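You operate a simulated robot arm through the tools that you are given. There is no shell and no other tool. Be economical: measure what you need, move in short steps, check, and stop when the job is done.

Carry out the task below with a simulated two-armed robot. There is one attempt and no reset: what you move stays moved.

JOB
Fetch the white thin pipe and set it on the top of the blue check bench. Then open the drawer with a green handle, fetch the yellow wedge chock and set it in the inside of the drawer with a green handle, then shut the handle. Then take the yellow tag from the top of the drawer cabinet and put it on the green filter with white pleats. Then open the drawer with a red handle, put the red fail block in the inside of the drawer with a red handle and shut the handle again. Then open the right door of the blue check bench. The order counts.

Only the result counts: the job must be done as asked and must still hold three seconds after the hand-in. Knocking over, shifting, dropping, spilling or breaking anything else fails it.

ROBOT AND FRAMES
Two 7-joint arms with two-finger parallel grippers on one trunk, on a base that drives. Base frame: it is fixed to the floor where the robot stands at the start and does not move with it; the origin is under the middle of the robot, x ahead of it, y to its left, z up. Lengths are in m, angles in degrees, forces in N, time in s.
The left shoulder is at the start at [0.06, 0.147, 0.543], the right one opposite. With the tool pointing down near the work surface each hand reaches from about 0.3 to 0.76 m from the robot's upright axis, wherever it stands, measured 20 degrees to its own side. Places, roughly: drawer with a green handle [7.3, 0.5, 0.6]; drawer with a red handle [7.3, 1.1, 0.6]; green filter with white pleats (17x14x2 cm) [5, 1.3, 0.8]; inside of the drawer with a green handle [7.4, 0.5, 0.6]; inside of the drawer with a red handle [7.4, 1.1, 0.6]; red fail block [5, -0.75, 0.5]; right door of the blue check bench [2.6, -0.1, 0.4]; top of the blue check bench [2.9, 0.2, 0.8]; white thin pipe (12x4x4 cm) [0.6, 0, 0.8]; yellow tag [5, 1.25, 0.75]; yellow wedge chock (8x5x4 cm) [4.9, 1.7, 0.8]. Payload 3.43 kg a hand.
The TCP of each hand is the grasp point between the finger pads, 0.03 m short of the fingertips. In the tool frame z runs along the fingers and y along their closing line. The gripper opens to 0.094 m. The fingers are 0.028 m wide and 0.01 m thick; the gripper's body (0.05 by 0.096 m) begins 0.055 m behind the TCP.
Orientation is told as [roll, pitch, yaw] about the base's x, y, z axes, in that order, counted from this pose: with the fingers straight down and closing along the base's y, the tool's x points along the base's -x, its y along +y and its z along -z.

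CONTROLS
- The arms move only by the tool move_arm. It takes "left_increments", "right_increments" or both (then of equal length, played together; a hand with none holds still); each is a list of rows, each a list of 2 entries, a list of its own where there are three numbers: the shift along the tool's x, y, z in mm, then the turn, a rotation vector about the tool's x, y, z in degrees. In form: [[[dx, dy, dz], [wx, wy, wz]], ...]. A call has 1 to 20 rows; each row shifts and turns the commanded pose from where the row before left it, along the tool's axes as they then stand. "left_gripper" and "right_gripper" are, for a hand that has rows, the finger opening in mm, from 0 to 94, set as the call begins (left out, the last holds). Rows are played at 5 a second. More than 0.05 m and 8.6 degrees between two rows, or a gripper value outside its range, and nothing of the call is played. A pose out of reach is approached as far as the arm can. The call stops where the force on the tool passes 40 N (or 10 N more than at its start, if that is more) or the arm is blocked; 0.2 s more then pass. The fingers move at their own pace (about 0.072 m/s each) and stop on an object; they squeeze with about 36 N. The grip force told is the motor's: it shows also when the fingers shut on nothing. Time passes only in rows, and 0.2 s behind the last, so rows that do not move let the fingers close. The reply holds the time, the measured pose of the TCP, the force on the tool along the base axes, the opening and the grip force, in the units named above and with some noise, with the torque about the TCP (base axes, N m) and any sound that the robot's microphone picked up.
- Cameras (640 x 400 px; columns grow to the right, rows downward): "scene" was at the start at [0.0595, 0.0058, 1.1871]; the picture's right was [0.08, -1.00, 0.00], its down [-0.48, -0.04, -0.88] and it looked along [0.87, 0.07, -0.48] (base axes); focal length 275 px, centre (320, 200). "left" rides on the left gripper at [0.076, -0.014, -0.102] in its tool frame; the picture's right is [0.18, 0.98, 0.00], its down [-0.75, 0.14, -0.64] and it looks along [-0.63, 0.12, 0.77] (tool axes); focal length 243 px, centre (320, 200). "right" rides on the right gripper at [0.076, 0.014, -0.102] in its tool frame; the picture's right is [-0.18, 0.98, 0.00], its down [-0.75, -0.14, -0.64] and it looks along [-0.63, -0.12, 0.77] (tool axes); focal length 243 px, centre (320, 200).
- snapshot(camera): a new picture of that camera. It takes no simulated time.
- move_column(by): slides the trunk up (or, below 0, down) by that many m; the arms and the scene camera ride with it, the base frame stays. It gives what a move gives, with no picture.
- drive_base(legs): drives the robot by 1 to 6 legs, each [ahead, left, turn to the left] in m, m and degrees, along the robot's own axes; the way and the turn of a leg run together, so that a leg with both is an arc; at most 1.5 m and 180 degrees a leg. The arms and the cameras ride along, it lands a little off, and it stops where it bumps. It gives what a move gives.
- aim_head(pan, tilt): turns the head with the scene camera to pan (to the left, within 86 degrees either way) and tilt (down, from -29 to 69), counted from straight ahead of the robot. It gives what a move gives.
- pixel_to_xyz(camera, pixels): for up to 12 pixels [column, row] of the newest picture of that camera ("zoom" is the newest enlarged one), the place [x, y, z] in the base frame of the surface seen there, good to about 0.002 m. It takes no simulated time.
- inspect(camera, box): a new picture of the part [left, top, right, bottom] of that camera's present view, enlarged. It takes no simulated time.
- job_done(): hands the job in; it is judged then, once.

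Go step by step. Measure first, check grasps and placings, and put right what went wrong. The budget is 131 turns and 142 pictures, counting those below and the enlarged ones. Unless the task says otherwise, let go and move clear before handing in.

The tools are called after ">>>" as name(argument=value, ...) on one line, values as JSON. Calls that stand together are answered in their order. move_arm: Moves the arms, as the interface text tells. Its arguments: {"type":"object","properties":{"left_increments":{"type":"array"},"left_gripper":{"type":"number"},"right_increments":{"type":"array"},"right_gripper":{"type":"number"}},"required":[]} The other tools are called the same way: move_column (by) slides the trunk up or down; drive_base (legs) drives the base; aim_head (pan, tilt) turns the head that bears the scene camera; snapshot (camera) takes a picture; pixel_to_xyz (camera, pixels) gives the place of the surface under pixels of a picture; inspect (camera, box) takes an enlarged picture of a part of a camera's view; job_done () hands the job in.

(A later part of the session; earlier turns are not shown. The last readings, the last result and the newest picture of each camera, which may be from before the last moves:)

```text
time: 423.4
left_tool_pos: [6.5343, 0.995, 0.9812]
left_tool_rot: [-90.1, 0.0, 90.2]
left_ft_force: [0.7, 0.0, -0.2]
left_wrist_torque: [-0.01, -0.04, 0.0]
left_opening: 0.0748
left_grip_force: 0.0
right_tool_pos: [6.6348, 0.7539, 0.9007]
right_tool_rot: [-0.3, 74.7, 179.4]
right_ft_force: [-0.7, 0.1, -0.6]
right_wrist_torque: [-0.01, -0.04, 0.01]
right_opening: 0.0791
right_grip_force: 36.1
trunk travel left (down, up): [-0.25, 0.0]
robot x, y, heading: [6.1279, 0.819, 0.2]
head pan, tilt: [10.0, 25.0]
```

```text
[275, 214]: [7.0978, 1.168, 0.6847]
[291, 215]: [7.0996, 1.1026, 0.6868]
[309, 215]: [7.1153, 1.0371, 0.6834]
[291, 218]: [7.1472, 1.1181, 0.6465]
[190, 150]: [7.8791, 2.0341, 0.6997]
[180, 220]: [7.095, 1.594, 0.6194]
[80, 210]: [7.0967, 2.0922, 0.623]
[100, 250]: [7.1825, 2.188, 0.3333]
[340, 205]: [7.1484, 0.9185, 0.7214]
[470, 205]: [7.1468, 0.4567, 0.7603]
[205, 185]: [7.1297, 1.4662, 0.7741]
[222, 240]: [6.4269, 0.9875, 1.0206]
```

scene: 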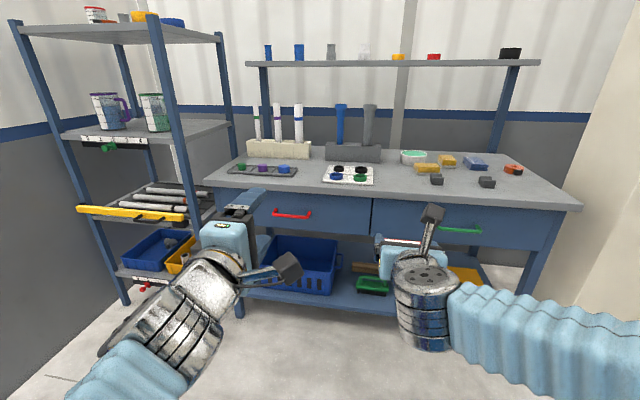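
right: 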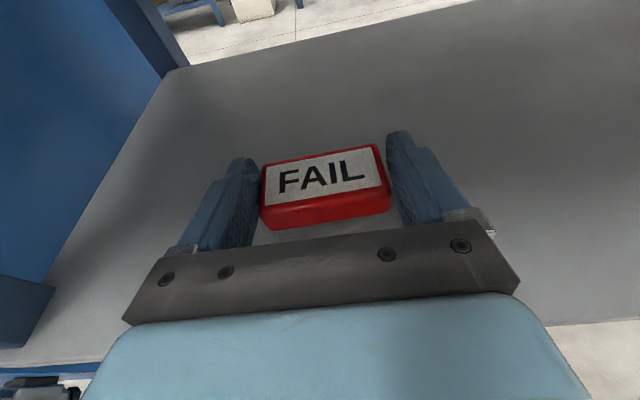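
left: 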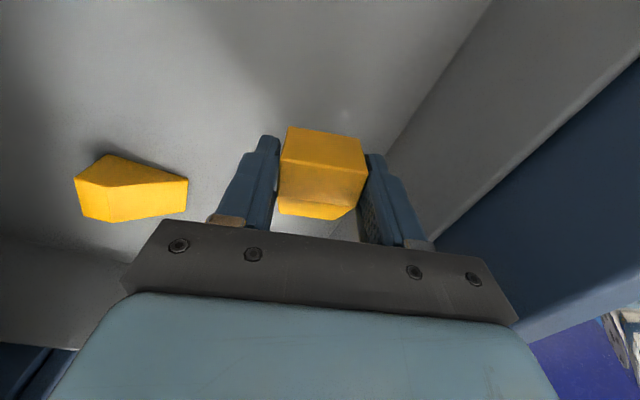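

Red handle: bar at x≈7.103, y≈1.10, z≈0.684. I'll extend the left hand 0.12 and lower it to z≈0.683.

>>> move_arm(left_increments=[[[0, 0, 40], [0, 0, 0]], [[0, 0, 40], [0, 0, 0]], [[0, 0, 40], [0, 0, 0]], [[0, 42.6, 0], [0, 0, 0]], [[0, 42.6, 0], [0, 0, 0]], [[0, 42.6, 0], [0, 0, 0]], [[0, 42.6, 0], [0, 0, 0]], [[0, 42.6, 0], [0, 0, 0]], [[0, 42.6, 0], [0, 0, 0]], [[0, 42.4, 0], [0, 0, 0]], [[0, 0, 0], [0, 0, 0]]], left_gripper=70)

>>> drive_base(legs=[[0, 0.1, 0], [0.33, 0, 0]])

>>> snapshot(camera="left")

```text
time: 425.8
left_tool_pos: [6.6535, 0.9947, 0.6828]
left_tool_rot: [-90.1, 0.0, 90.1]
left_ft_force: [-0.2, -0.3, -0.9]
left_wrist_torque: [0.02, -0.03, -0.02]
left_opening: 0.07
left_grip_force: 0.0
right_tool_pos: [6.634, 0.7546, 0.9003]
right_tool_rot: [-0.2, 74.6, 179.5]
right_ft_force: [-0.5, 1.5, -0.7]
right_wrist_torque: [0.04, -0.03, 0.02]
right_opening: 0.0789
right_grip_force: 36.1
trunk travel left (down, up): [-0.25, 0.0]
robot x, y, heading: [6.1299, 0.8205, -0.1]
head pan, tilt: [10.0, 25.0]
```

```text
time: 428.7
left_tool_pos: [6.9826, 1.0981, 0.683]
left_tool_rot: [-90.1, 0.0, 90.4]
left_ft_force: [-0.2, 0.3, 0.1]
left_wrist_torque: [0.01, 0.02, 0.03]
left_opening: 0.0698
left_grip_force: 0.0
right_tool_pos: [6.9632, 0.8572, 0.9004]
right_tool_rot: [-0.3, 74.7, 179.7]
right_ft_force: [0.3, 0.1, -0.1]
right_wrist_torque: [0.0, 0.02, 0.03]
right_opening: 0.0792
right_grip_force: 35.8
trunk travel left (down, up): [-0.25, 0.0]
robot x, y, heading: [6.4557, 0.9193, 0.1]
head pan, tilt: [10.0, 25.0]
```

```text
35 pictures are left
```

left: 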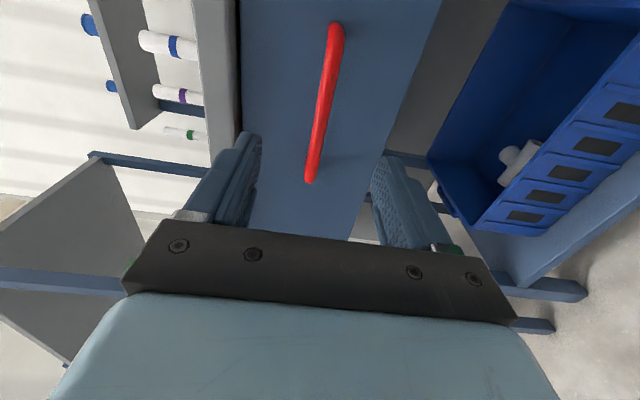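

The red bar is centred between the fingers. I'll advance 121 mm (3 mm lower) and close.

>>> move_arm(left_increments=[[[0, 3, 40], [0, 0, 0]], [[0, 0, 41], [0, 0, 0]], [[0, 0, 40], [0, 0, 0]], [[0, 0, 0], [0, 0, 0]]])

>>> move_arm(left_increments=[[[0, 0, 0], [0, 0, 0]], [[0, 0, 0], [0, 0, 0]], [[0, 0, 0], [0, 0, 0]], [[0, 0, 0], [0, 0, 0]], [[0, 0, 0], [0, 0, 0]]], left_gripper=0)

>>> move_arm(left_increments=[[[0, 0, -20], [0, 0, 0]], [[0, 0, -20], [0, 0, 0]], [[0, 0, -20], [0, 0, 0]], [[0, 0, 0], [0, 0, 0]]])

```text
time: 429.7
left_tool_pos: [7.1034, 1.0965, 0.6789]
left_tool_rot: [-90.2, 0.1, 90.3]
left_ft_force: [0.2, 0.4, -0.6]
left_wrist_torque: [-0.03, -0.01, 0.03]
left_opening: 0.07
left_grip_force: 0.0
right_tool_pos: [6.9636, 0.8581, 0.9016]
right_tool_rot: [-0.3, 74.7, 179.7]
right_ft_force: [-0.1, 0.3, -0.6]
right_wrist_torque: [0.0, 0.0, 0.03]
right_opening: 0.079
right_grip_force: 36.1
trunk travel left (down, up): [-0.25, 0.0]
robot x, y, heading: [6.4599, 0.9197, 0.3]
head pan, tilt: [10.0, 25.0]
```

```text
time: 430.9
left_tool_pos: [7.1036, 1.0993, 0.6793]
left_tool_rot: [-90.3, 0.1, 90.2]
left_ft_force: [0.4, -1.3, -0.7]
left_wrist_torque: [0.0, 0.01, -0.01]
left_opening: 0.0183
left_grip_force: 45.4
right_tool_pos: [6.9629, 0.8575, 0.9003]
right_tool_rot: [-0.3, 74.7, 179.7]
right_ft_force: [0.4, -0.1, 0.1]
right_wrist_torque: [-0.05, 0.0, -0.02]
right_opening: 0.0791
right_grip_force: 35.8
trunk travel left (down, up): [-0.25, 0.0]
robot x, y, heading: [6.4558, 0.9215, 0.2]
head pan, tilt: [10.0, 25.0]
```

```text
time: 431.9
left_tool_pos: [7.0429, 1.098, 0.6801]
left_tool_rot: [-90.1, 0.0, 90.4]
left_ft_force: [-1.0, 6.0, 5.3]
left_wrist_torque: [0.01, -0.01, -0.33]
left_opening: 0.0183
left_grip_force: 44.6
right_tool_pos: [6.9627, 0.8579, 0.8996]
right_tool_rot: [-0.2, 74.6, 179.7]
right_ft_force: [-0.8, -0.3, -0.1]
right_wrist_torque: [-0.01, 0.03, -0.03]
right_opening: 0.0792
right_grip_force: 36.2
trunk travel left (down, up): [-0.25, 0.0]
robot x, y, heading: [6.457, 0.9212, 0.1]
head pan, tilt: [10.0, 25.0]
```

The red drawer moves. I'll drive back 0.19, then pull further gently with the arm to see how far it goes.

>>> drive_base(legs=[[-0.19, 0, 0]])

>>> move_arm(left_increments=[[[0, 0, -15], [0, 0, 0]], [[0, 0, -15], [0, 0, 0]], [[0, 0, -15], [0, 0, 0]], [[0, 0, -15], [0, 0, 0]], [[0, 0, -15], [0, 0, 0]], [[0, 0, 0], [0, 0, 0]]])

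>>> snapshot(camera="scene")

```text
time: 433.5
left_tool_pos: [6.8523, 1.0985, 0.6801]
left_tool_rot: [-90.2, -0.1, 90.5]
left_ft_force: [-1.3, 9.5, 8.1]
left_wrist_torque: [0.01, -0.01, 0.05]
left_opening: 0.0184
left_grip_force: 44.3
right_tool_pos: [6.7726, 0.8563, 0.8999]
right_tool_rot: [-0.2, 74.7, 180.0]
right_ft_force: [0.4, 0.9, -0.6]
right_wrist_torque: [-0.04, 0.02, -0.02]
right_opening: 0.0791
right_grip_force: 35.9
trunk travel left (down, up): [-0.25, 0.0]
robot x, y, heading: [6.2643, 0.9164, 0.1]
head pan, tilt: [10.0, 25.0]
```

```text
time: 434.9
left_tool_pos: [6.7901, 1.0986, 0.6807]
left_tool_rot: [-90.2, 0.0, 90.5]
left_ft_force: [0.4, 13.0, 12.7]
left_wrist_torque: [0.05, 0.0, -0.57]
left_opening: 0.0183
left_grip_force: 44.6
left hand out of reach, approached as far as the arm can: row 5
right_tool_pos: [6.7717, 0.8571, 0.9001]
right_tool_rot: [-0.1, 74.7, 179.9]
right_ft_force: [0.3, -0.6, -0.4]
right_wrist_torque: [0.01, 0.02, -0.01]
right_opening: 0.079
right_grip_force: 35.7
trunk travel left (down, up): [-0.25, 0.0]
robot x, y, heading: [6.266, 0.9205, 0.1]
head pan, tilt: [10.0, 25.0]
```

```text
34 pictures are left
```

scene: 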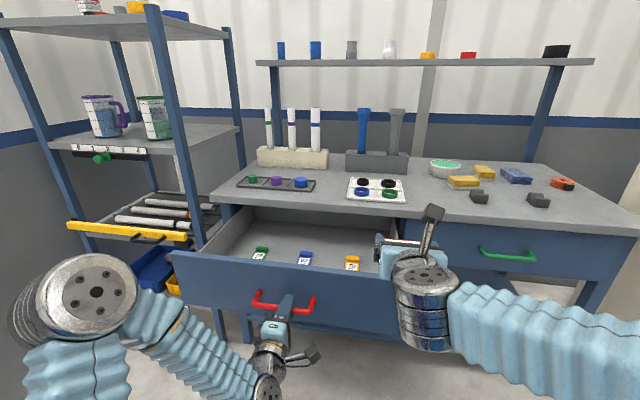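

The drawer is open ~0.31 m; it holds small green, blue and yellow items near the front. I'll measure them and the free floor.

>>> pixel_to_xyz(camera="scene", pixels=[[260, 253], [305, 258], [352, 262], [262, 248], [305, 252], [352, 257], [300, 240], [350, 240], [250, 240], [230, 262], [375, 262], [330, 262]])

>>> inspect(camera="scene", box=[170, 190, 410, 340])

```text
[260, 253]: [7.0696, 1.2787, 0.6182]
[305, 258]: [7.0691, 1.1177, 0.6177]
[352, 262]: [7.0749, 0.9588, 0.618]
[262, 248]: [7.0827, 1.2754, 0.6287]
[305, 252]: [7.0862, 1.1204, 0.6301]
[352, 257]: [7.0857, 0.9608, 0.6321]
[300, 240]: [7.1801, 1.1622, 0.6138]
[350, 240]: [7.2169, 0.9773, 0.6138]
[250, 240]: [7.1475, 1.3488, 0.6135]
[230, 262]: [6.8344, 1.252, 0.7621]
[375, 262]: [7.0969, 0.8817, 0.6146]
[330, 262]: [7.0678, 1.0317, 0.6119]
```

```text
2.67 times, centred on (290, 265) of scene
```

zoom: 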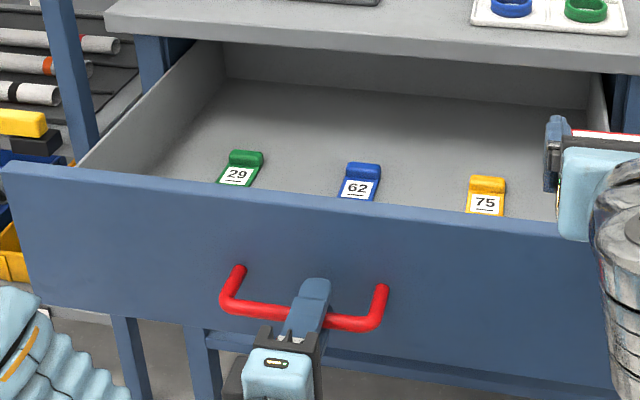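

Free floor lies between the blue (y 1.12) and yellow (y 0.96) tags, around y≈1.04. I'll release the handle, back off, raise the left hand and set the right hand to a 40° tilt.

>>> move_arm(left_increments=[[[0, 0, 0], [0, 0, 0]], [[0, 0, 0], [0, 0, 0]], [[0, 0, 0], [0, 0, 0]]], left_gripper=70)

>>> drive_base(legs=[[-0.18, 0, 0], [0, 0.1, 0]])

>>> move_arm(left_increments=[[[0, -42, 0], [0, 0, 0]], [[0, -42, 0], [0, 0, 0]], [[0, -42, 0], [0, 0, 0]], [[0, -42, 0], [0, 0, 0]], [[0, -42, 0], [0, 0, 0]], [[0, -42, 0], [0, 0, 0]], [[0, -42, 0], [0, 0, 0]], [[-20, 0, -35], [0, 0, 0]], [[-20, 0, -35], [0, 0, 0]], [[-20, 0, -35], [0, 0, 0]]], right_increments=[[[0, 0, 0], [0, 0, 0]], [[0, 0, 0], [0, 0, 0]], [[0, 0, 0], [0, 0, 0]], [[0, 0, 0], [0, 0, 0]], [[0, 0, 0], [0, 0, 0]], [[0, 0, 0], [0, -7, 0]], [[0, 0, 0], [0, -7, 0]], [[0, 0, 0], [0, -7, 0]], [[0, 0, 0], [0, -7, 0]], [[0, 0, 0], [0, -7, 0]]])

>>> snapshot(camera="scene")

```text
time: 435.7
left_tool_pos: [6.7894, 1.0962, 0.6793]
left_tool_rot: [-90.2, 0.0, 90.4]
left_ft_force: [-0.7, -0.2, 0.3]
left_wrist_torque: [-0.02, -0.01, 0.0]
left_opening: 0.07
left_grip_force: 0.0
right_tool_pos: [6.7723, 0.8575, 0.9002]
right_tool_rot: [-0.1, 74.7, 179.9]
right_ft_force: [-0.5, 0.3, 0.3]
right_wrist_torque: [-0.03, 0.04, 0.0]
right_opening: 0.0792
right_grip_force: 36.3
trunk travel left (down, up): [-0.25, 0.0]
robot x, y, heading: [6.2647, 0.9211, 0.0]
head pan, tilt: [10.0, 25.0]
```

```text
time: 437.9
left_tool_pos: [6.6106, 1.1975, 0.6799]
left_tool_rot: [-90.1, 0.1, 90.4]
left_ft_force: [0.4, -0.9, 0.4]
left_wrist_torque: [0.01, 0.02, 0.02]
left_opening: 0.0701
left_grip_force: 0.0
right_tool_pos: [6.5929, 0.9565, 0.8988]
right_tool_rot: [-0.4, 74.7, 179.7]
right_ft_force: [0.7, -0.3, -0.4]
right_wrist_torque: [0.0, 0.04, 0.01]
right_opening: 0.0793
right_grip_force: 36.1
trunk travel left (down, up): [-0.25, 0.0]
robot x, y, heading: [6.085, 1.0216, 0.0]
head pan, tilt: [10.0, 25.0]
```

```text
time: 440.1
left_tool_pos: [6.5032, 1.2559, 0.9733]
left_tool_rot: [-90.1, 0.1, 90.3]
left_ft_force: [-0.5, 0.1, 0.2]
left_wrist_torque: [0.02, -0.01, -0.01]
left_opening: 0.0696
left_grip_force: 0.0
right_tool_pos: [6.5938, 0.958, 0.9002]
right_tool_rot: [0.0, 39.5, 180.0]
right_ft_force: [0.2, 0.3, -1.1]
right_wrist_torque: [0.0, 0.01, -0.01]
right_opening: 0.0792
right_grip_force: 36.2
trunk travel left (down, up): [-0.25, 0.0]
robot x, y, heading: [6.0872, 1.0168, 0.3]
head pan, tilt: [10.0, 25.0]
```

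```text
32 pictures are left
```

scene: 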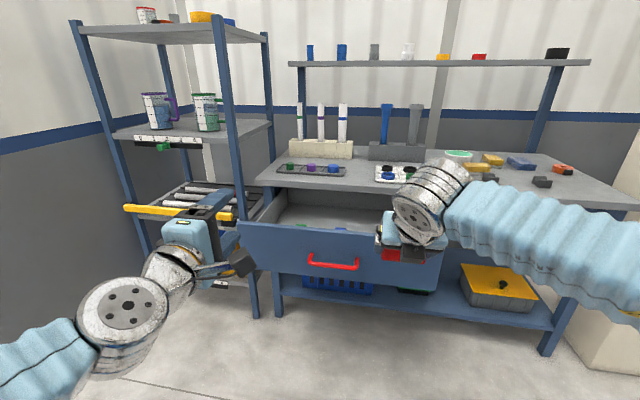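

The drawer is still open and the right hand is at a 40° tilt. I'll drive in 0.30 and move the block above (7.0, 1.04).

>>> drive_base(legs=[[0.3, 0, 0]])

>>> move_arm(right_increments=[[[27.5, -27.5, 22.5], [0, 0, 0]], [[27.5, -27.5, 22.5], [0, 0, 0]], [[27.5, -27.5, 22.5], [0, 0, 0]], [[-25, 0, 31], [0, 0, 0]], [[-25, 0, 31], [0, 0, 0]], [[0, 0, 0], [0, 0, 0]]])

>>> snapshot(camera="scene")

>>> snapshot(camera="right")

```text
time: 442.2
left_tool_pos: [6.8044, 1.2579, 0.9732]
left_tool_rot: [-90.2, 0.0, 90.5]
left_ft_force: [-0.3, -0.1, 0.0]
left_wrist_torque: [0.02, 0.0, -0.01]
left_opening: 0.0699
left_grip_force: 0.0
right_tool_pos: [6.895, 0.9578, 0.8997]
right_tool_rot: [-0.1, 39.6, -180.1]
right_ft_force: [-0.4, 0.0, -0.2]
right_wrist_torque: [0.02, -0.01, 0.01]
right_opening: 0.0792
right_grip_force: 35.9
trunk travel left (down, up): [-0.25, 0.0]
robot x, y, heading: [6.3897, 1.0198, 0.1]
head pan, tilt: [10.0, 25.0]
```

```text
time: 443.6
left_tool_pos: [6.805, 1.2583, 0.9728]
left_tool_rot: [-90.1, 0.1, 90.5]
left_ft_force: [-0.3, 0.9, 0.0]
left_wrist_torque: [-0.01, -0.03, 0.06]
left_opening: 0.07
left_grip_force: 0.2
right_tool_pos: [7.0014, 1.0407, 0.8209]
right_tool_rot: [0.0, 39.7, 180.0]
right_ft_force: [-0.2, 0.0, -1.3]
right_wrist_torque: [-0.03, -0.02, 0.0]
right_opening: 0.0792
right_grip_force: 36.0
trunk travel left (down, up): [-0.25, 0.0]
robot x, y, heading: [6.387, 1.0219, 0.3]
head pan, tilt: [10.0, 25.0]
```

```text
31 pictures are left
```

scene: 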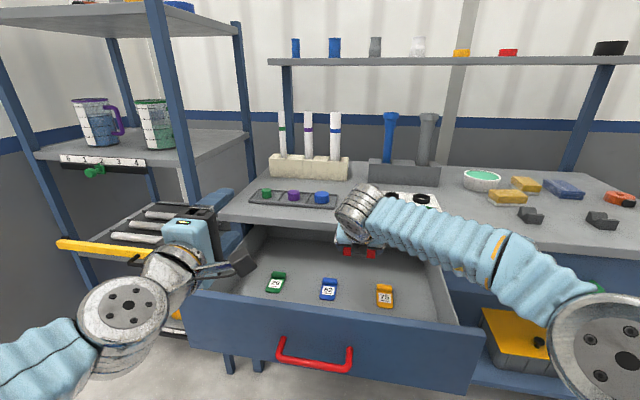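

```text
30 pictures are left
```

right: 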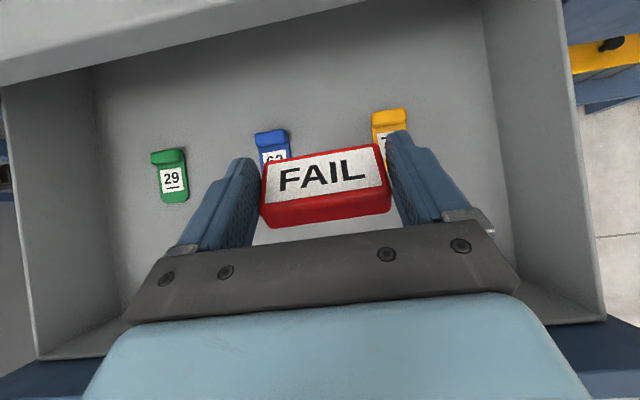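

Good view of the drawer. I'll measure the tags' extents exactly before lowering.

>>> pixel_to_xyz(camera="scene", pixels=[[327, 298], [335, 282], [321, 298], [385, 305], [378, 287], [377, 304], [350, 300], [355, 312], [350, 330], [300, 318]])

```text
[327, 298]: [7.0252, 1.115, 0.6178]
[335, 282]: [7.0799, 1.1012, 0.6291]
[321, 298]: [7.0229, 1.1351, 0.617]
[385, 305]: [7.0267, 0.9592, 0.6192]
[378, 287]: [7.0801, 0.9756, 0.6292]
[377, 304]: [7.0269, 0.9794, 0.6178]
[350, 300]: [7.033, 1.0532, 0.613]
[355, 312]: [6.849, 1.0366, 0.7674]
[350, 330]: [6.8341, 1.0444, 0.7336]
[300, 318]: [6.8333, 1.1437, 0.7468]
```

Tags start at x≥7.02, so the block's place (x 6.97–7.01, y 1.00–1.08) is free. I'll lower to z≈0.657.

>>> move_arm(right_increments=[[[-21, 0, 25], [0, 0, 0]], [[-21, 0, 25], [0, 0, 0]], [[-21, 0, 25], [0, 0, 0]], [[-21, 0, 25], [0, 0, 0]], [[-14, 0, 17], [0, 0, 0]], [[0, 0, 0], [0, 0, 0]]])

>>> snapshot(camera="scene")

```text
time: 445.0
left_tool_pos: [6.8051, 1.2581, 0.9732]
left_tool_rot: [-90.2, 0.0, 90.5]
left_ft_force: [0.5, -0.2, 0.1]
left_wrist_torque: [0.0, 0.01, -0.01]
left_opening: 0.0699
left_grip_force: 0.1
right_tool_pos: [7.0014, 1.0428, 0.6688]
right_tool_rot: [-0.1, 39.7, -180.0]
right_ft_force: [-0.3, 0.6, -0.2]
right_wrist_torque: [0.0, 0.0, 0.01]
right_opening: 0.079
right_grip_force: 36.0
trunk travel left (down, up): [-0.25, 0.0]
robot x, y, heading: [6.3899, 1.0201, -0.0]
head pan, tilt: [10.0, 25.0]
```

```text
29 pictures are left
```

scene: 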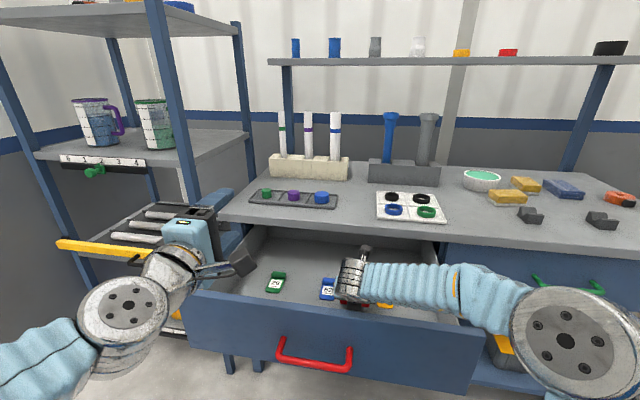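

The forearm is getting close to the panel top; I'll measure it before lowering more.

>>> pixel_to_xyz(camera="scene", pixels=[[400, 275], [430, 280], [465, 285], [410, 297], [450, 310], [510, 300], [565, 340], [440, 310], [420, 313]])

>>> inspect(camera="scene", box=[320, 230, 560, 380])

```text
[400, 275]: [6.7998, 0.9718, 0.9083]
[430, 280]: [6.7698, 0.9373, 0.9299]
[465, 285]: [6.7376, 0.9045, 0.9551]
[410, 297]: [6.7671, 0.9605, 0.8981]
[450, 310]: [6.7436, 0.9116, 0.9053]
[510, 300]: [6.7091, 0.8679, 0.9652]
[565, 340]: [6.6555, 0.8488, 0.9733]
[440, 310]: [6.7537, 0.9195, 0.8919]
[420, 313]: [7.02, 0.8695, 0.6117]
```

```text
2.67 times, centred on (440, 305) of scene
```

zoom: 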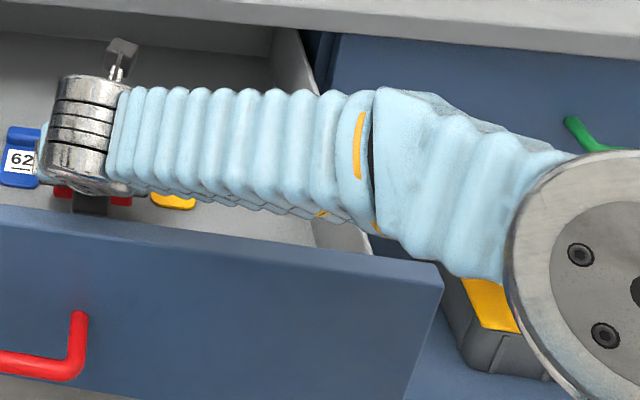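

The forearm is ~0.84+ at the panel (top 0.767), so clear. I'll lower 12 mm more, feeling for contact.

>>> move_arm(right_increments=[[[-3, 0, 4], [0, 0, 0]], [[-3, 0, 3.5], [0, 0, 0]], [[-1.5, 0, 1.5], [0, 0, 0]], [[0, 0, 0], [0, 0, 0]]])

>>> snapshot(camera="right")

```text
time: 446.0
left_tool_pos: [6.8035, 1.2583, 0.9734]
left_tool_rot: [-90.1, 0.1, 90.5]
left_ft_force: [0.3, 0.0, 0.4]
left_wrist_torque: [0.01, -0.01, 0.01]
left_opening: 0.0699
left_grip_force: 0.1
right_tool_pos: [7.0017, 1.0413, 0.6572]
right_tool_rot: [-0.1, 39.6, -180.0]
right_ft_force: [-0.5, 0.4, -0.8]
right_wrist_torque: [-0.02, 0.0, 0.0]
right_opening: 0.0789
right_grip_force: 36.1
trunk travel left (down, up): [-0.25, 0.0]
robot x, y, heading: [6.3883, 1.0218, 0.2]
head pan, tilt: [10.0, 25.0]
```

```text
27 pictures are left
```

right: 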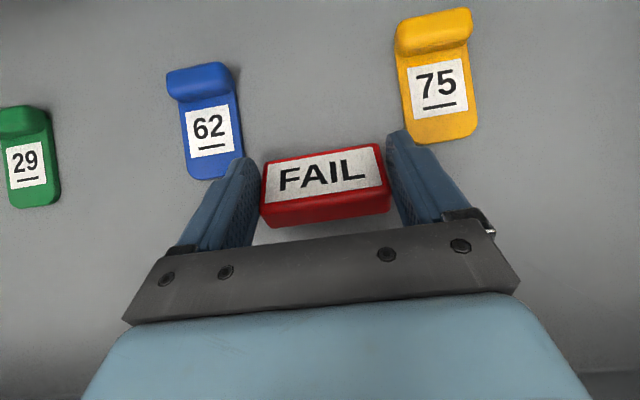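

The block sits just above the floor, clear of the tags. I'll open slightly to 87 mm and lift out.

>>> move_arm(right_increments=[[[-0.6, 0, 0.8], [0, 0, 0]], [[0, 0, 0], [0, 0, 0]], [[0, 0, 0], [0, 0, 0]], [[0, 0, 0], [0, 0, 0]]], right_gripper=87)

>>> snapshot(camera="right")

```text
time: 447.0
left_tool_pos: [6.8038, 1.2585, 0.9726]
left_tool_rot: [-90.2, 0.0, 90.5]
left_ft_force: [0.4, -0.3, -0.2]
left_wrist_torque: [-0.02, 0.0, 0.0]
left_opening: 0.0699
left_grip_force: 0.0
right_tool_pos: [7.0019, 1.0407, 0.6552]
right_tool_rot: [-0.1, 39.8, -180.1]
right_ft_force: [0.4, -0.7, 0.0]
right_wrist_torque: [0.01, 0.0, 0.0]
right_opening: 0.0869
right_grip_force: 0.0
trunk travel left (down, up): [-0.25, 0.0]
robot x, y, heading: [6.388, 1.0232, 0.2]
head pan, tilt: [10.0, 25.0]
```

```text
26 pictures are left
```

right: 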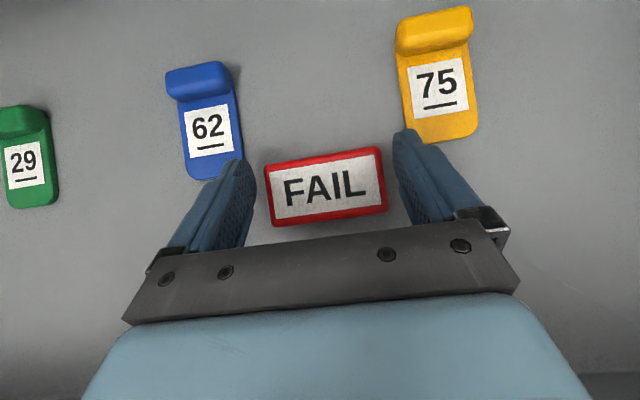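

The block lies flat in the drawer. I'll lift the hand out, back off and lower the left hand (fingers closed) for pushing.

>>> move_arm(right_increments=[[[25, 0, -31], [0, 0, 0]], [[25, 0, -31], [0, 0, 0]], [[25, 0, -31], [0, 0, 0]], [[25, 0, -31], [0, 0, 0]], [[25, 0, -31], [0, 0, 0]], [[16, 0, -25], [0, 0, 0]], [[-30, 0, -35], [0, 0, 0]], [[-30, 0, -30], [0, 0, 0]]])

>>> drive_base(legs=[[-0.4, 0, 0], [0, -0.13, 0]])

>>> move_arm(left_increments=[[[20, 0, 40], [0, 0, 0]], [[0, 0, 40], [0, 0, 0]], [[0, 0, 40], [0, 0, 0]], [[0, 42, 0], [0, 0, 0]], [[0, 42, 0], [0, 0, 0]], [[0, 42, 0], [0, 0, 0]], [[0, 42, 0], [0, 0, 0]], [[0, 42, 0], [0, 0, 0]], [[0, 38, 0], [0, 0, 0]], [[0, 0, 0], [0, 0, 0]]], left_gripper=0)

>>> snapshot(camera="scene")

```text
time: 448.8
left_tool_pos: [6.8045, 1.2574, 0.9732]
left_tool_rot: [-90.2, 0.0, 90.4]
left_ft_force: [0.0, 0.6, 0.2]
left_wrist_torque: [0.03, 0.04, 0.03]
left_opening: 0.0697
left_grip_force: 0.1
right_tool_pos: [6.9077, 1.0404, 0.8975]
right_tool_rot: [-0.1, 39.6, 180.0]
right_ft_force: [0.6, -0.4, -0.9]
right_wrist_torque: [-0.01, 0.01, -0.01]
right_opening: 0.087
right_grip_force: 0.0
trunk travel left (down, up): [-0.25, 0.0]
robot x, y, heading: [6.3905, 1.0211, 0.3]
head pan, tilt: [10.0, 25.0]
```

```text
time: 452.1
left_tool_pos: [6.4098, 1.125, 0.9738]
left_tool_rot: [-90.1, 0.1, 90.3]
left_ft_force: [0.7, 0.0, -0.3]
left_wrist_torque: [0.01, 0.0, -0.02]
left_opening: 0.0699
left_grip_force: 0.0
right_tool_pos: [6.5112, 0.9073, 0.8961]
right_tool_rot: [-0.1, 39.6, 179.9]
right_ft_force: [-0.4, 0.1, -0.1]
right_wrist_torque: [-0.02, -0.01, -0.02]
right_opening: 0.087
right_grip_force: 0.1
trunk travel left (down, up): [-0.25, 0.0]
robot x, y, heading: [5.9972, 0.8848, 0.0]
head pan, tilt: [10.0, 25.0]
```

```text
time: 454.3
left_tool_pos: [6.5291, 1.1056, 0.7252]
left_tool_rot: [-90.2, 0.0, 90.3]
left_ft_force: [0.4, 0.4, 0.6]
left_wrist_torque: [-0.03, 0.02, 0.0]
left_opening: 0.0001
left_grip_force: 33.0
right_tool_pos: [6.5117, 0.9064, 0.8962]
right_tool_rot: [-0.1, 39.8, 179.8]
right_ft_force: [0.2, -0.7, 0.3]
right_wrist_torque: [0.02, 0.0, -0.03]
right_opening: 0.087
right_grip_force: 0.0
trunk travel left (down, up): [-0.25, 0.0]
robot x, y, heading: [5.9918, 0.8877, -0.0]
head pan, tilt: [10.0, 25.0]
```

```text
25 pictures are left
```

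scene: 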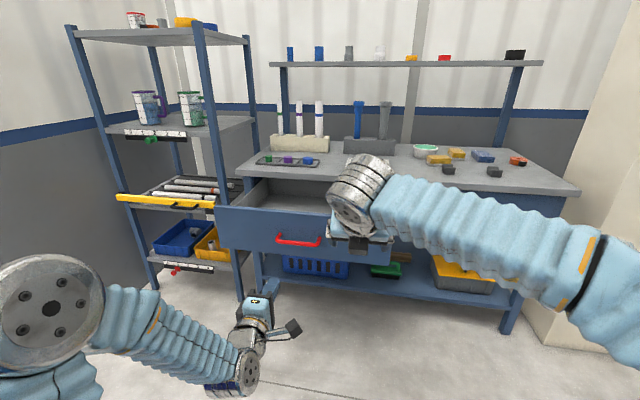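

Left hand is aligned at z 0.725, y 1.106. I'll push the red drawer shut with the base and finish with the arm.

>>> drive_base(legs=[[0.3, 0, 0], [0.265, 0, 0]])

>>> move_arm(left_increments=[[[0, 0, 8], [0, 0, 0]], [[0, 0, 6], [0, 0, 0]], [[0, 0, 4], [0, 0, 0]], [[0, 0, 4], [0, 0, 0]], [[0, 0, 4], [0, 0, 0]], [[0, 0, 4], [0, 0, 0]], [[0, 0, 4], [0, 0, 0]], [[0, 0, 4], [0, 0, 0]]])

>>> snapshot(camera="scene")

```text
time: 457.9
left_tool_pos: [7.0938, 1.103, 0.7254]
left_tool_rot: [-90.1, -0.1, 90.2]
left_ft_force: [-1.0, 1.1, -0.3]
left_wrist_torque: [-0.03, 0.01, 0.04]
left_opening: 0.0001
left_grip_force: 33.3
right_tool_pos: [7.0746, 0.9058, 0.8963]
right_tool_rot: [-0.2, 39.7, 179.8]
right_ft_force: [0.2, 1.1, 0.3]
right_wrist_torque: [0.01, -0.02, 0.02]
right_opening: 0.087
right_grip_force: 0.0
trunk travel left (down, up): [-0.25, 0.0]
robot x, y, heading: [6.5571, 0.8849, -0.3]
head pan, tilt: [10.0, 25.0]
```

```text
time: 459.2
left_tool_pos: [7.1191, 1.1033, 0.7255]
left_tool_rot: [-90.0, 0.0, 90.2]
left_ft_force: [-22.6, 2.2, 5.6]
left_wrist_torque: [-0.1, -0.16, -0.23]
left_opening: 0.0
left_grip_force: 33.3
right_tool_pos: [7.0729, 0.906, 0.8977]
right_tool_rot: [-0.1, 39.7, 179.8]
right_ft_force: [-0.5, 0.5, -0.6]
right_wrist_torque: [0.01, -0.02, 0.0]
right_opening: 0.0868
right_grip_force: 0.0
trunk travel left (down, up): [-0.25, 0.0]
robot x, y, heading: [6.5546, 0.886, 0.2]
head pan, tilt: [10.0, 25.0]
stopped in row 6 (left hand): the force on the tool passed its limit at 47 N (the readings are from after the stop); the commanded pose is now the measured one
```

```text
24 pictures are left
```

scene: 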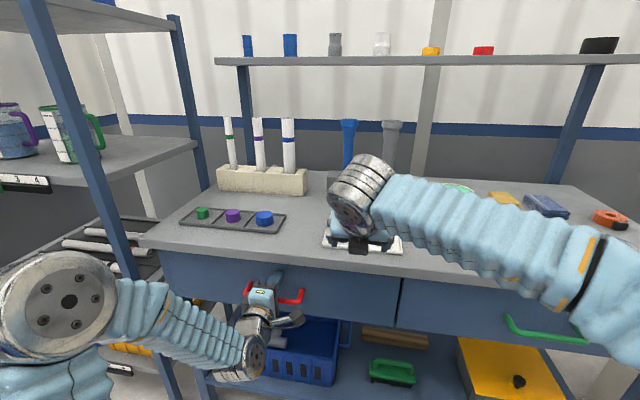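

The red drawer is shut (tip at 7.149). I'll verify both fronts, then raise the left hand, level the right one and head for the check bench door.

>>> pixel_to_xyz(camera="scene", pixels=[[350, 285], [200, 275], [450, 300], [480, 300]])

>>> drive_base(legs=[[-0.48, 0, 0]])

>>> move_arm(left_increments=[[[0, -42, 0], [0, 0, 0]], [[0, -42, 0], [0, 0, 0]], [[0, -42, 0], [0, 0, 0]], [[0, -42, 0], [0, 0, 0]], [[0, -42, 0], [0, 0, 0]], [[0, -42, 0], [0, 0, 0]], [[0, 0, -40], [0, 0, 0]], [[0, 0, -40], [0, 0, 0]], [[0, 0, -40], [0, 0, 0]]], right_increments=[[[0, 0, 0], [0, 0, 0]], [[0, 0, 0], [0, 8.3, 0]], [[0, 0, 0], [0, 8.3, 0]], [[0, 0, 0], [0, 8.3, 0]], [[0, 0, 0], [0, 8.3, 0]], [[0, 0, 0], [0, 8.3, 0]], [[0, 0, 0], [0, 8.3, 0]], [[0, 0, 0], [0, 0, 0]], [[0, 0, 0], [0, 0, 0]]])

>>> snapshot(camera="scene")

```text
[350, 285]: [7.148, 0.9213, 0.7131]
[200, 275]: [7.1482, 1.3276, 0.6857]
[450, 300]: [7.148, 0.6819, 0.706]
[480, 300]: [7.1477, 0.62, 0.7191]
```

```text
time: 462.1
left_tool_pos: [6.6396, 1.102, 0.7243]
left_tool_rot: [-89.8, 0.0, 90.0]
left_ft_force: [-0.3, 0.6, -0.6]
left_wrist_torque: [0.02, 0.03, 0.0]
left_opening: 0.0
left_grip_force: 33.2
right_tool_pos: [6.5933, 0.9048, 0.8972]
right_tool_rot: [-0.1, 39.7, 179.5]
right_ft_force: [0.4, -0.5, 0.4]
right_wrist_torque: [-0.01, 0.01, 0.02]
right_opening: 0.0871
right_grip_force: 0.1
trunk travel left (down, up): [-0.25, 0.0]
robot x, y, heading: [6.0747, 0.8893, -0.0]
head pan, tilt: [10.0, 25.0]
```

```text
time: 464.1
left_tool_pos: [6.5204, 1.1005, 0.9756]
left_tool_rot: [-89.8, 0.0, 90.0]
left_ft_force: [0.0, -0.7, -1.6]
left_wrist_torque: [0.04, -0.03, -0.02]
left_opening: 0.0001
left_grip_force: 33.0
right_tool_pos: [6.5917, 0.9051, 0.8962]
right_tool_rot: [-8.9, 89.5, 170.5]
right_ft_force: [-0.5, -0.2, 0.1]
right_wrist_torque: [0.0, 0.01, -0.01]
right_opening: 0.0868
right_grip_force: 0.1
trunk travel left (down, up): [-0.25, 0.0]
robot x, y, heading: [6.0779, 0.8916, -0.4]
head pan, tilt: [10.0, 25.0]
```

```text
23 pictures are left
```

scene: 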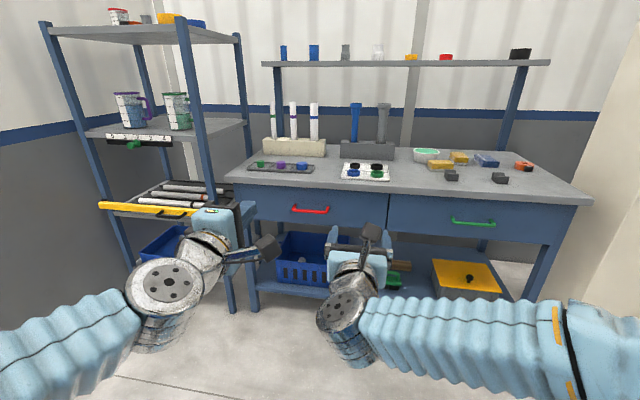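

Both drawers are flush. I'll drive back around to the check bench.

>>> drive_base(legs=[[0, -1.5, 0.4], [0, -1.5, 0], [0, -0.29, 0], [-1.5, 0, 0], [-1.5, 0, 0], [-1.28, 0, 0]])

>>> drive_base(legs=[[0, 1.2, 0], [0, 1.1, 0]])

>>> aim_head(pan=0, tilt=32)

>>> snapshot(camera="scene")

```text
time: 500.3
left_tool_pos: [2.201, -2.1702, 0.9754]
left_tool_rot: [-89.8, -0.1, 90.5]
left_ft_force: [0.1, 0.6, 0.6]
left_wrist_torque: [-0.01, -0.01, -0.04]
left_opening: 0.0002
left_grip_force: 32.7
right_tool_pos: [2.2747, -2.3644, 0.8972]
right_tool_rot: [-6.9, 89.4, 173.4]
right_ft_force: [-0.8, -0.6, -1.1]
right_wrist_torque: [-0.01, 0.0, -0.03]
right_opening: 0.0871
right_grip_force: 0.0
trunk travel left (down, up): [-0.25, 0.0]
robot x, y, heading: [1.756, -2.387, 0.3]
head pan, tilt: [10.0, 25.0]
```

```text
time: 511.5
left_tool_pos: [2.2015, 0.1137, 0.9761]
left_tool_rot: [-89.7, 0.1, 90.0]
left_ft_force: [0.4, -0.1, -1.2]
left_wrist_torque: [0.0, 0.06, 0.02]
left_opening: 0.0001
left_grip_force: 33.2
right_tool_pos: [2.2738, -0.0809, 0.8964]
right_tool_rot: [-7.3, 89.5, 172.4]
right_ft_force: [0.0, -1.2, 0.3]
right_wrist_torque: [-0.01, 0.02, 0.01]
right_opening: 0.087
right_grip_force: 0.1
trunk travel left (down, up): [-0.25, 0.0]
robot x, y, heading: [1.754, -0.1008, 0.1]
head pan, tilt: [10.0, 25.0]
```

```text
time: 512.2
left_tool_pos: [2.201, 0.116, 0.9774]
left_tool_rot: [-89.8, 0.0, 90.0]
left_ft_force: [0.1, 0.1, -0.3]
left_wrist_torque: [-0.03, 0.03, 0.0]
left_opening: 0.0001
left_grip_force: 32.7
right_tool_pos: [2.2741, -0.0805, 0.8977]
right_tool_rot: [-7.1, 89.6, 172.4]
right_ft_force: [-0.4, -0.1, -1.4]
right_wrist_torque: [-0.01, -0.03, 0.01]
right_opening: 0.0873
right_grip_force: 0.1
trunk travel left (down, up): [-0.25, 0.0]
robot x, y, heading: [1.7548, -0.0993, -0.2]
head pan, tilt: [0.0, 32.0]
```

```text
22 pictures are left
```

scene: 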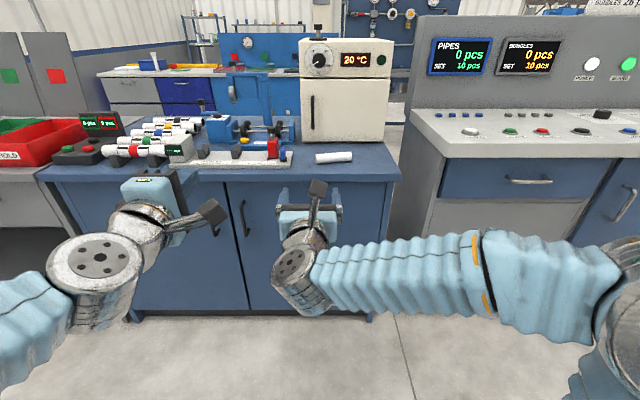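

The right door's vertical handle is at (245,217), and the pipe still lies at (333,157). I'll measure the handle and the door edges.

>>> pixel_to_xyz(camera="scene", pixels=[[243, 205], [244, 217], [247, 232], [242, 203], [249, 236], [225, 200], [260, 260], [360, 260], [388, 200], [375, 300], [230, 220], [255, 220]])

>>> inspect(camera="scene", box=[200, 170, 296, 250])

```text
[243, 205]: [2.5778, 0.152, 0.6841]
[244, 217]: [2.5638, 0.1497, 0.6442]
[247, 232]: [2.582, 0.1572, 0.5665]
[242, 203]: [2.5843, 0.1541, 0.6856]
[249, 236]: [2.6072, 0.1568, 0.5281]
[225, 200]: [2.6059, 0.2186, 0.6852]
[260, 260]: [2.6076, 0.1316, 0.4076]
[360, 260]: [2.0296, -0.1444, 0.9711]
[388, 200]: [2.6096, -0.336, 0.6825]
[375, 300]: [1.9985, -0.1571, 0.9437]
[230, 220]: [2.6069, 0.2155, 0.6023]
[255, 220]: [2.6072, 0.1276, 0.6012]
```

```text
5.00 times, centred on (248, 210) of scene
```

zoom: 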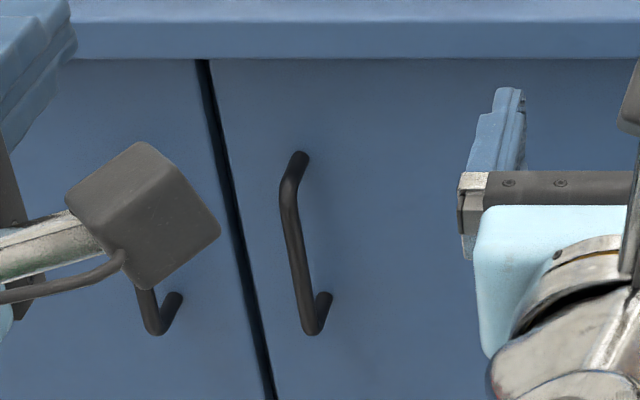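

Handle bar: x≈2.567, y≈0.150, z 0.565–0.69; the hinge is at about (2.61, −0.335). I'll lower the right hand to z≈0.63 and drive to line up.

>>> move_arm(right_increments=[[[0, 0, 20], [0, 0, 0]], [[-44, 0, 0], [0, 0, 0]], [[-44, 0, 0], [0, 0, 0]], [[-44, 0, 0], [0, 0, 0]], [[-44, 0, 0], [0, 0, 0]], [[-44, 0, 0], [0, 0, 0]], [[-46, 0, 0], [0, 0, 0]], [[0, 0, 0], [0, 0, 0]]], right_gripper=70)

>>> drive_base(legs=[[0, 0.23, 0], [0.16, 0, 0]])

>>> snapshot(camera="right")

```text
time: 514.0
left_tool_pos: [2.2021, 0.1154, 0.9758]
left_tool_rot: [-89.8, 0.0, 89.9]
left_ft_force: [-0.5, 0.6, 0.4]
left_wrist_torque: [0.0, -0.03, 0.0]
left_opening: 0.0001
left_grip_force: 33.1
right_tool_pos: [2.2914, -0.0816, 0.631]
right_tool_rot: [-11.3, 89.5, 168.4]
right_ft_force: [0.2, 0.3, -0.4]
right_wrist_torque: [-0.03, 0.01, 0.01]
right_opening: 0.07
right_grip_force: 0.1
trunk travel left (down, up): [-0.25, 0.0]
robot x, y, heading: [1.7577, -0.1017, -0.2]
head pan, tilt: [0.0, 32.0]
```

```text
time: 516.8
left_tool_pos: [2.3628, 0.3446, 0.9762]
left_tool_rot: [-89.8, -0.1, 90.2]
left_ft_force: [0.3, 0.8, 0.2]
left_wrist_torque: [-0.03, 0.0, -0.04]
left_opening: 0.0002
left_grip_force: 33.1
right_tool_pos: [2.455, 0.1484, 0.6314]
right_tool_rot: [-7.2, 89.5, 172.7]
right_ft_force: [-0.1, 0.3, 0.4]
right_wrist_torque: [-0.01, 0.0, 0.04]
right_opening: 0.0698
right_grip_force: 0.1
trunk travel left (down, up): [-0.25, 0.0]
robot x, y, heading: [1.9153, 0.1297, 0.1]
head pan, tilt: [0.0, 32.0]
```

```text
20 pictures are left
```

right: 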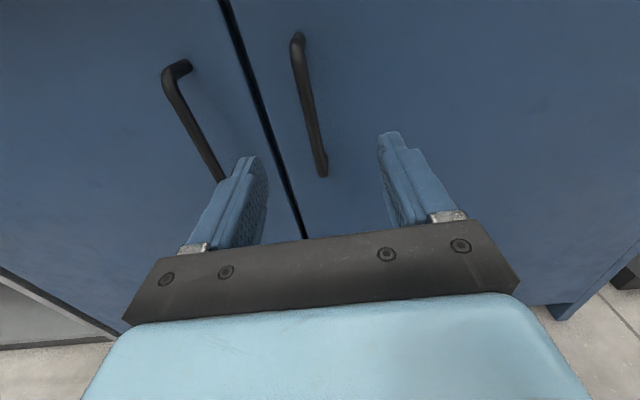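

The right door's handle is between the fingers. I'll confirm its exact position.

>>> pixel_to_xyz(camera="right", pixels=[[298, 50], [305, 90], [312, 120], [320, 160], [200, 140], [175, 85]])

```text
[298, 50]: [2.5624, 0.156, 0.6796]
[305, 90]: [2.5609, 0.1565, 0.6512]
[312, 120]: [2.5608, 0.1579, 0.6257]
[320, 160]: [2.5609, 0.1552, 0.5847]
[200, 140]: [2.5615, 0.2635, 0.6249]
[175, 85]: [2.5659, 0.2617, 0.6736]
```

Bar centre ≈ (2.567, 0.156). I'll advance 111 mm, 8 mm left, and close.

>>> move_arm(right_increments=[[[0, -8, 37], [0, 0, 0]], [[0, 0, 37], [0, 0, 0]], [[0, 0, 37], [0, 0, 0]], [[0, 0, 0], [0, 0, 0]]])

>>> move_arm(right_increments=[[[0, 0, 0], [0, 0, 0]], [[0, 0, 0], [0, 0, 0]], [[0, 0, 0], [0, 0, 0]], [[0, 0, 0], [0, 0, 0]], [[0, 0, 0], [0, 0, 0]]], right_gripper=0)

>>> move_arm(right_increments=[[[0, 0, -15], [0, 0, 0]], [[0, 0, -15], [0, 0, 0]], [[0, 1, -15], [0, 0, 0]], [[0, 0, 0], [0, 0, 0]]])

>>> snapshot(camera="right")

```text
time: 517.8
left_tool_pos: [2.3633, 0.3448, 0.9756]
left_tool_rot: [-89.9, 0.0, 90.3]
left_ft_force: [0.7, -0.1, -0.1]
left_wrist_torque: [0.03, 0.01, 0.0]
left_opening: 0.0001
left_grip_force: 32.9
right_tool_pos: [2.5659, 0.1562, 0.6293]
right_tool_rot: [-7.1, 89.4, 172.8]
right_ft_force: [0.3, 0.4, 0.0]
right_wrist_torque: [0.01, 0.03, 0.02]
right_opening: 0.0699
right_grip_force: 0.1
trunk travel left (down, up): [-0.25, 0.0]
robot x, y, heading: [1.9188, 0.129, -0.3]
head pan, tilt: [0.0, 32.0]
```

```text
time: 519.0
left_tool_pos: [2.3635, 0.3456, 0.9758]
left_tool_rot: [-89.8, 0.0, 90.2]
left_ft_force: [-0.3, 0.4, 0.9]
left_wrist_torque: [0.0, -0.01, 0.03]
left_opening: 0.0
left_grip_force: 32.9
right_tool_pos: [2.5661, 0.1589, 0.6296]
right_tool_rot: [-4.9, 89.5, 175.2]
right_ft_force: [-1.5, 14.6, -1.5]
right_wrist_torque: [-0.04, 0.23, 0.01]
right_opening: 0.0162
right_grip_force: 44.5
trunk travel left (down, up): [-0.25, 0.0]
robot x, y, heading: [1.9169, 0.1308, -0.1]
head pan, tilt: [0.0, 32.0]
```

```text
time: 520.0
left_tool_pos: [2.3638, 0.3429, 0.9761]
left_tool_rot: [-89.8, -0.1, 90.1]
left_ft_force: [-0.5, 0.2, 0.6]
left_wrist_torque: [0.0, 0.0, 0.01]
left_opening: 0.0
left_grip_force: 33.4
right_tool_pos: [2.523, 0.1509, 0.6296]
right_tool_rot: [-1.5, 89.4, 177.9]
right_ft_force: [4.4, -23.3, -4.4]
right_wrist_torque: [-0.12, -0.19, -0.03]
right_opening: 0.0161
right_grip_force: 45.0
trunk travel left (down, up): [-0.25, 0.0]
robot x, y, heading: [1.9206, 0.1273, 0.0]
head pan, tilt: [0.0, 32.0]
```

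```text
19 pictures are left
```

right: 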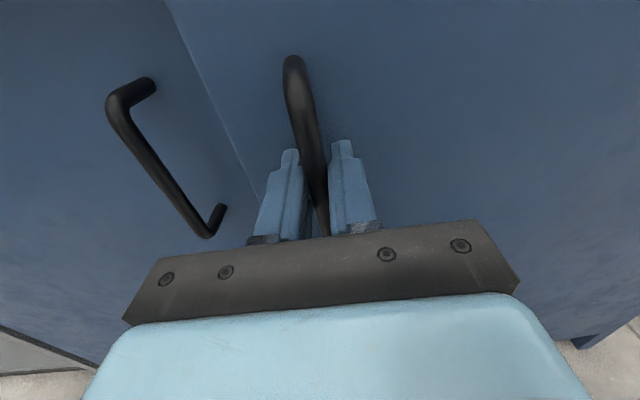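

The door is coming open (~5°). I'll swing on an arc about the hinge by driving base legs with turns, 15° first.

>>> drive_base(legs=[[-0.0404, -0.06, 5], [-0.0404, -0.06, 5], [-0.0404, -0.06, 5]])

>>> snapshot(camera="scene")

```text
time: 521.1
left_tool_pos: [2.3125, 0.3227, 0.976]
left_tool_rot: [-89.8, 0.1, 94.6]
left_ft_force: [0.4, 0.3, 0.0]
left_wrist_torque: [-0.02, -0.03, 0.0]
left_opening: 0.0
left_grip_force: 32.7
right_tool_pos: [2.4859, 0.1419, 0.6291]
right_tool_rot: [10.6, 89.5, -165.9]
right_ft_force: [0.0, -1.0, -0.6]
right_wrist_torque: [0.14, -0.04, -0.01]
right_opening: 0.0162
right_grip_force: 44.8
trunk travel left (down, up): [-0.25, 0.0]
robot x, y, heading: [1.8825, 0.0758, 4.0]
head pan, tilt: [0.0, 32.0]
stopped in leg 1: the force on the tool passed its limit at 41 N (the readings are from after the stop); the commanded pose is now the measured one
```

```text
18 pictures are left
```

scene: 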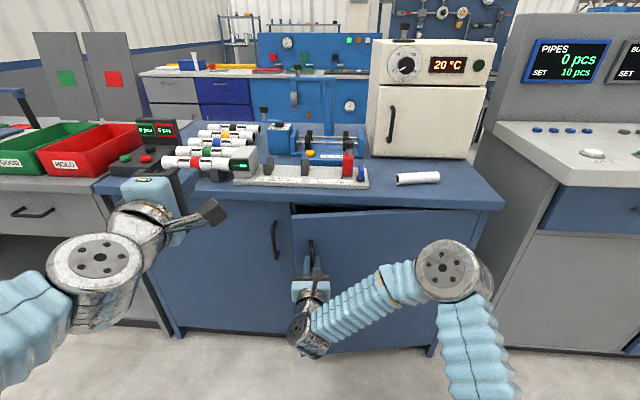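

The door is ~10° open; the base move stopped at 41 N, and the load is now relaxed. I'll continue along the arc with the arm (compliant small rows, turning 2° each).

>>> move_arm(right_increments=[[[0, 4.4, -16.5], [2, 0, 0]], [[0, 4.4, -16.5], [2, 0, 0]], [[0, 4.4, -16.5], [2, 0, 0]], [[0, 4.4, -16.5], [2, 0, 0]], [[0, 0, 0], [0, 0, 0]]])

>>> drive_base(legs=[[-0.0322, -0.0485, 4], [-0.0322, -0.0485, 4], [-0.0322, -0.0485, 4], [-0.0322, -0.0485, 4]])

```text
time: 522.3
left_tool_pos: [2.3131, 0.3235, 0.9749]
left_tool_rot: [-89.8, 0.0, 94.5]
left_ft_force: [0.4, -0.5, -0.1]
left_wrist_torque: [-0.01, 0.01, 0.02]
left_opening: 0.0
left_grip_force: 32.8
right_tool_pos: [2.4222, 0.1183, 0.6307]
right_tool_rot: [4.1, 89.5, -164.2]
right_ft_force: [-4.7, 10.0, -8.3]
right_wrist_torque: [0.19, -0.47, 0.03]
right_opening: 0.0163
right_grip_force: 44.7
trunk travel left (down, up): [-0.25, 0.0]
robot x, y, heading: [1.8835, 0.0755, 4.4]
head pan, tilt: [0.0, 32.0]
```

```text
time: 524.9
left_tool_pos: [2.1456, 0.2151, 0.9756]
left_tool_rot: [-89.8, -0.1, 110.6]
left_ft_force: [1.5, 0.0, -0.2]
left_wrist_torque: [0.0, 0.0, -0.01]
left_opening: 0.0
left_grip_force: 33.3
right_tool_pos: [2.3075, 0.0469, 0.6297]
right_tool_rot: [1.1, 89.6, -151.6]
right_ft_force: [17.6, -21.1, -4.8]
right_wrist_torque: [-0.08, 0.16, -0.05]
right_opening: 0.0163
right_grip_force: 44.5
trunk travel left (down, up): [-0.25, 0.0]
robot x, y, heading: [1.7974, -0.1402, 20.2]
head pan, tilt: [0.0, 32.0]
```

The door is ~33° open (handle at (2.3075, 0.047)). I'll relax the radial load by 5 mm and continue the arc another 20°.

>>> move_arm(right_increments=[[[0, 5, 0], [0, 0, 0]], [[0, 0, 0], [0, 0, 0]]])

>>> drive_base(legs=[[-0.0322, -0.049, 4], [-0.0322, -0.049, 4], [-0.0322, -0.049, 4], [-0.0322, -0.049, 4], [-0.0322, -0.049, 4]])

>>> snapshot(camera="scene")

```text
time: 525.5
left_tool_pos: [2.1431, 0.2163, 0.9759]
left_tool_rot: [-89.8, 0.1, 110.6]
left_ft_force: [-0.9, 0.9, -0.3]
left_wrist_torque: [-0.01, 0.02, -0.01]
left_opening: 0.0002
left_grip_force: 33.0
right_tool_pos: [2.3072, 0.0461, 0.6286]
right_tool_rot: [6.3, 89.4, -145.7]
right_ft_force: [-17.1, 19.2, -9.2]
right_wrist_torque: [0.45, -0.42, 0.03]
right_opening: 0.0163
right_grip_force: 44.9
trunk travel left (down, up): [-0.25, 0.0]
robot x, y, heading: [1.7992, -0.1392, 20.4]
head pan, tilt: [0.0, 32.0]
```

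```text
time: 526.6
left_tool_pos: [2.1097, 0.1841, 0.9758]
left_tool_rot: [-89.8, 0.0, 114.2]
left_ft_force: [0.7, -0.2, -0.4]
left_wrist_torque: [0.01, 0.01, 0.02]
left_opening: 0.0001
left_grip_force: 33.0
right_tool_pos: [2.2841, 0.0243, 0.6299]
right_tool_rot: [-1.3, 89.3, -149.9]
right_ft_force: [0.7, -0.8, 2.3]
right_wrist_torque: [-0.39, 0.47, 0.04]
right_opening: 0.0163
right_grip_force: 44.7
trunk travel left (down, up): [-0.25, 0.0]
robot x, y, heading: [1.7914, -0.1909, 24.0]
head pan, tilt: [0.0, 32.0]
stopped in leg 1: the force on the tool passed its limit at 41 N (the readings are from after the stop); the commanded pose is now the measured one
```

```text
17 pictures are left
```

scene: 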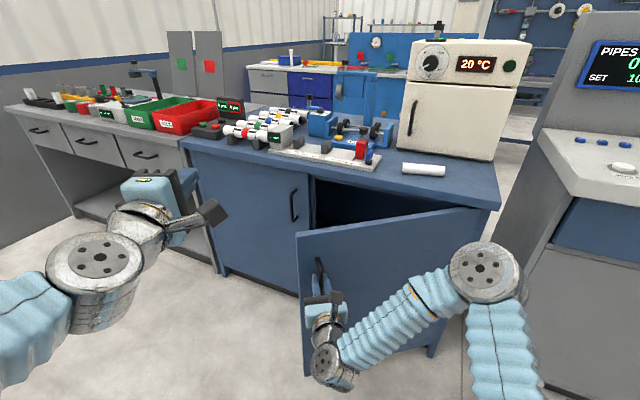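

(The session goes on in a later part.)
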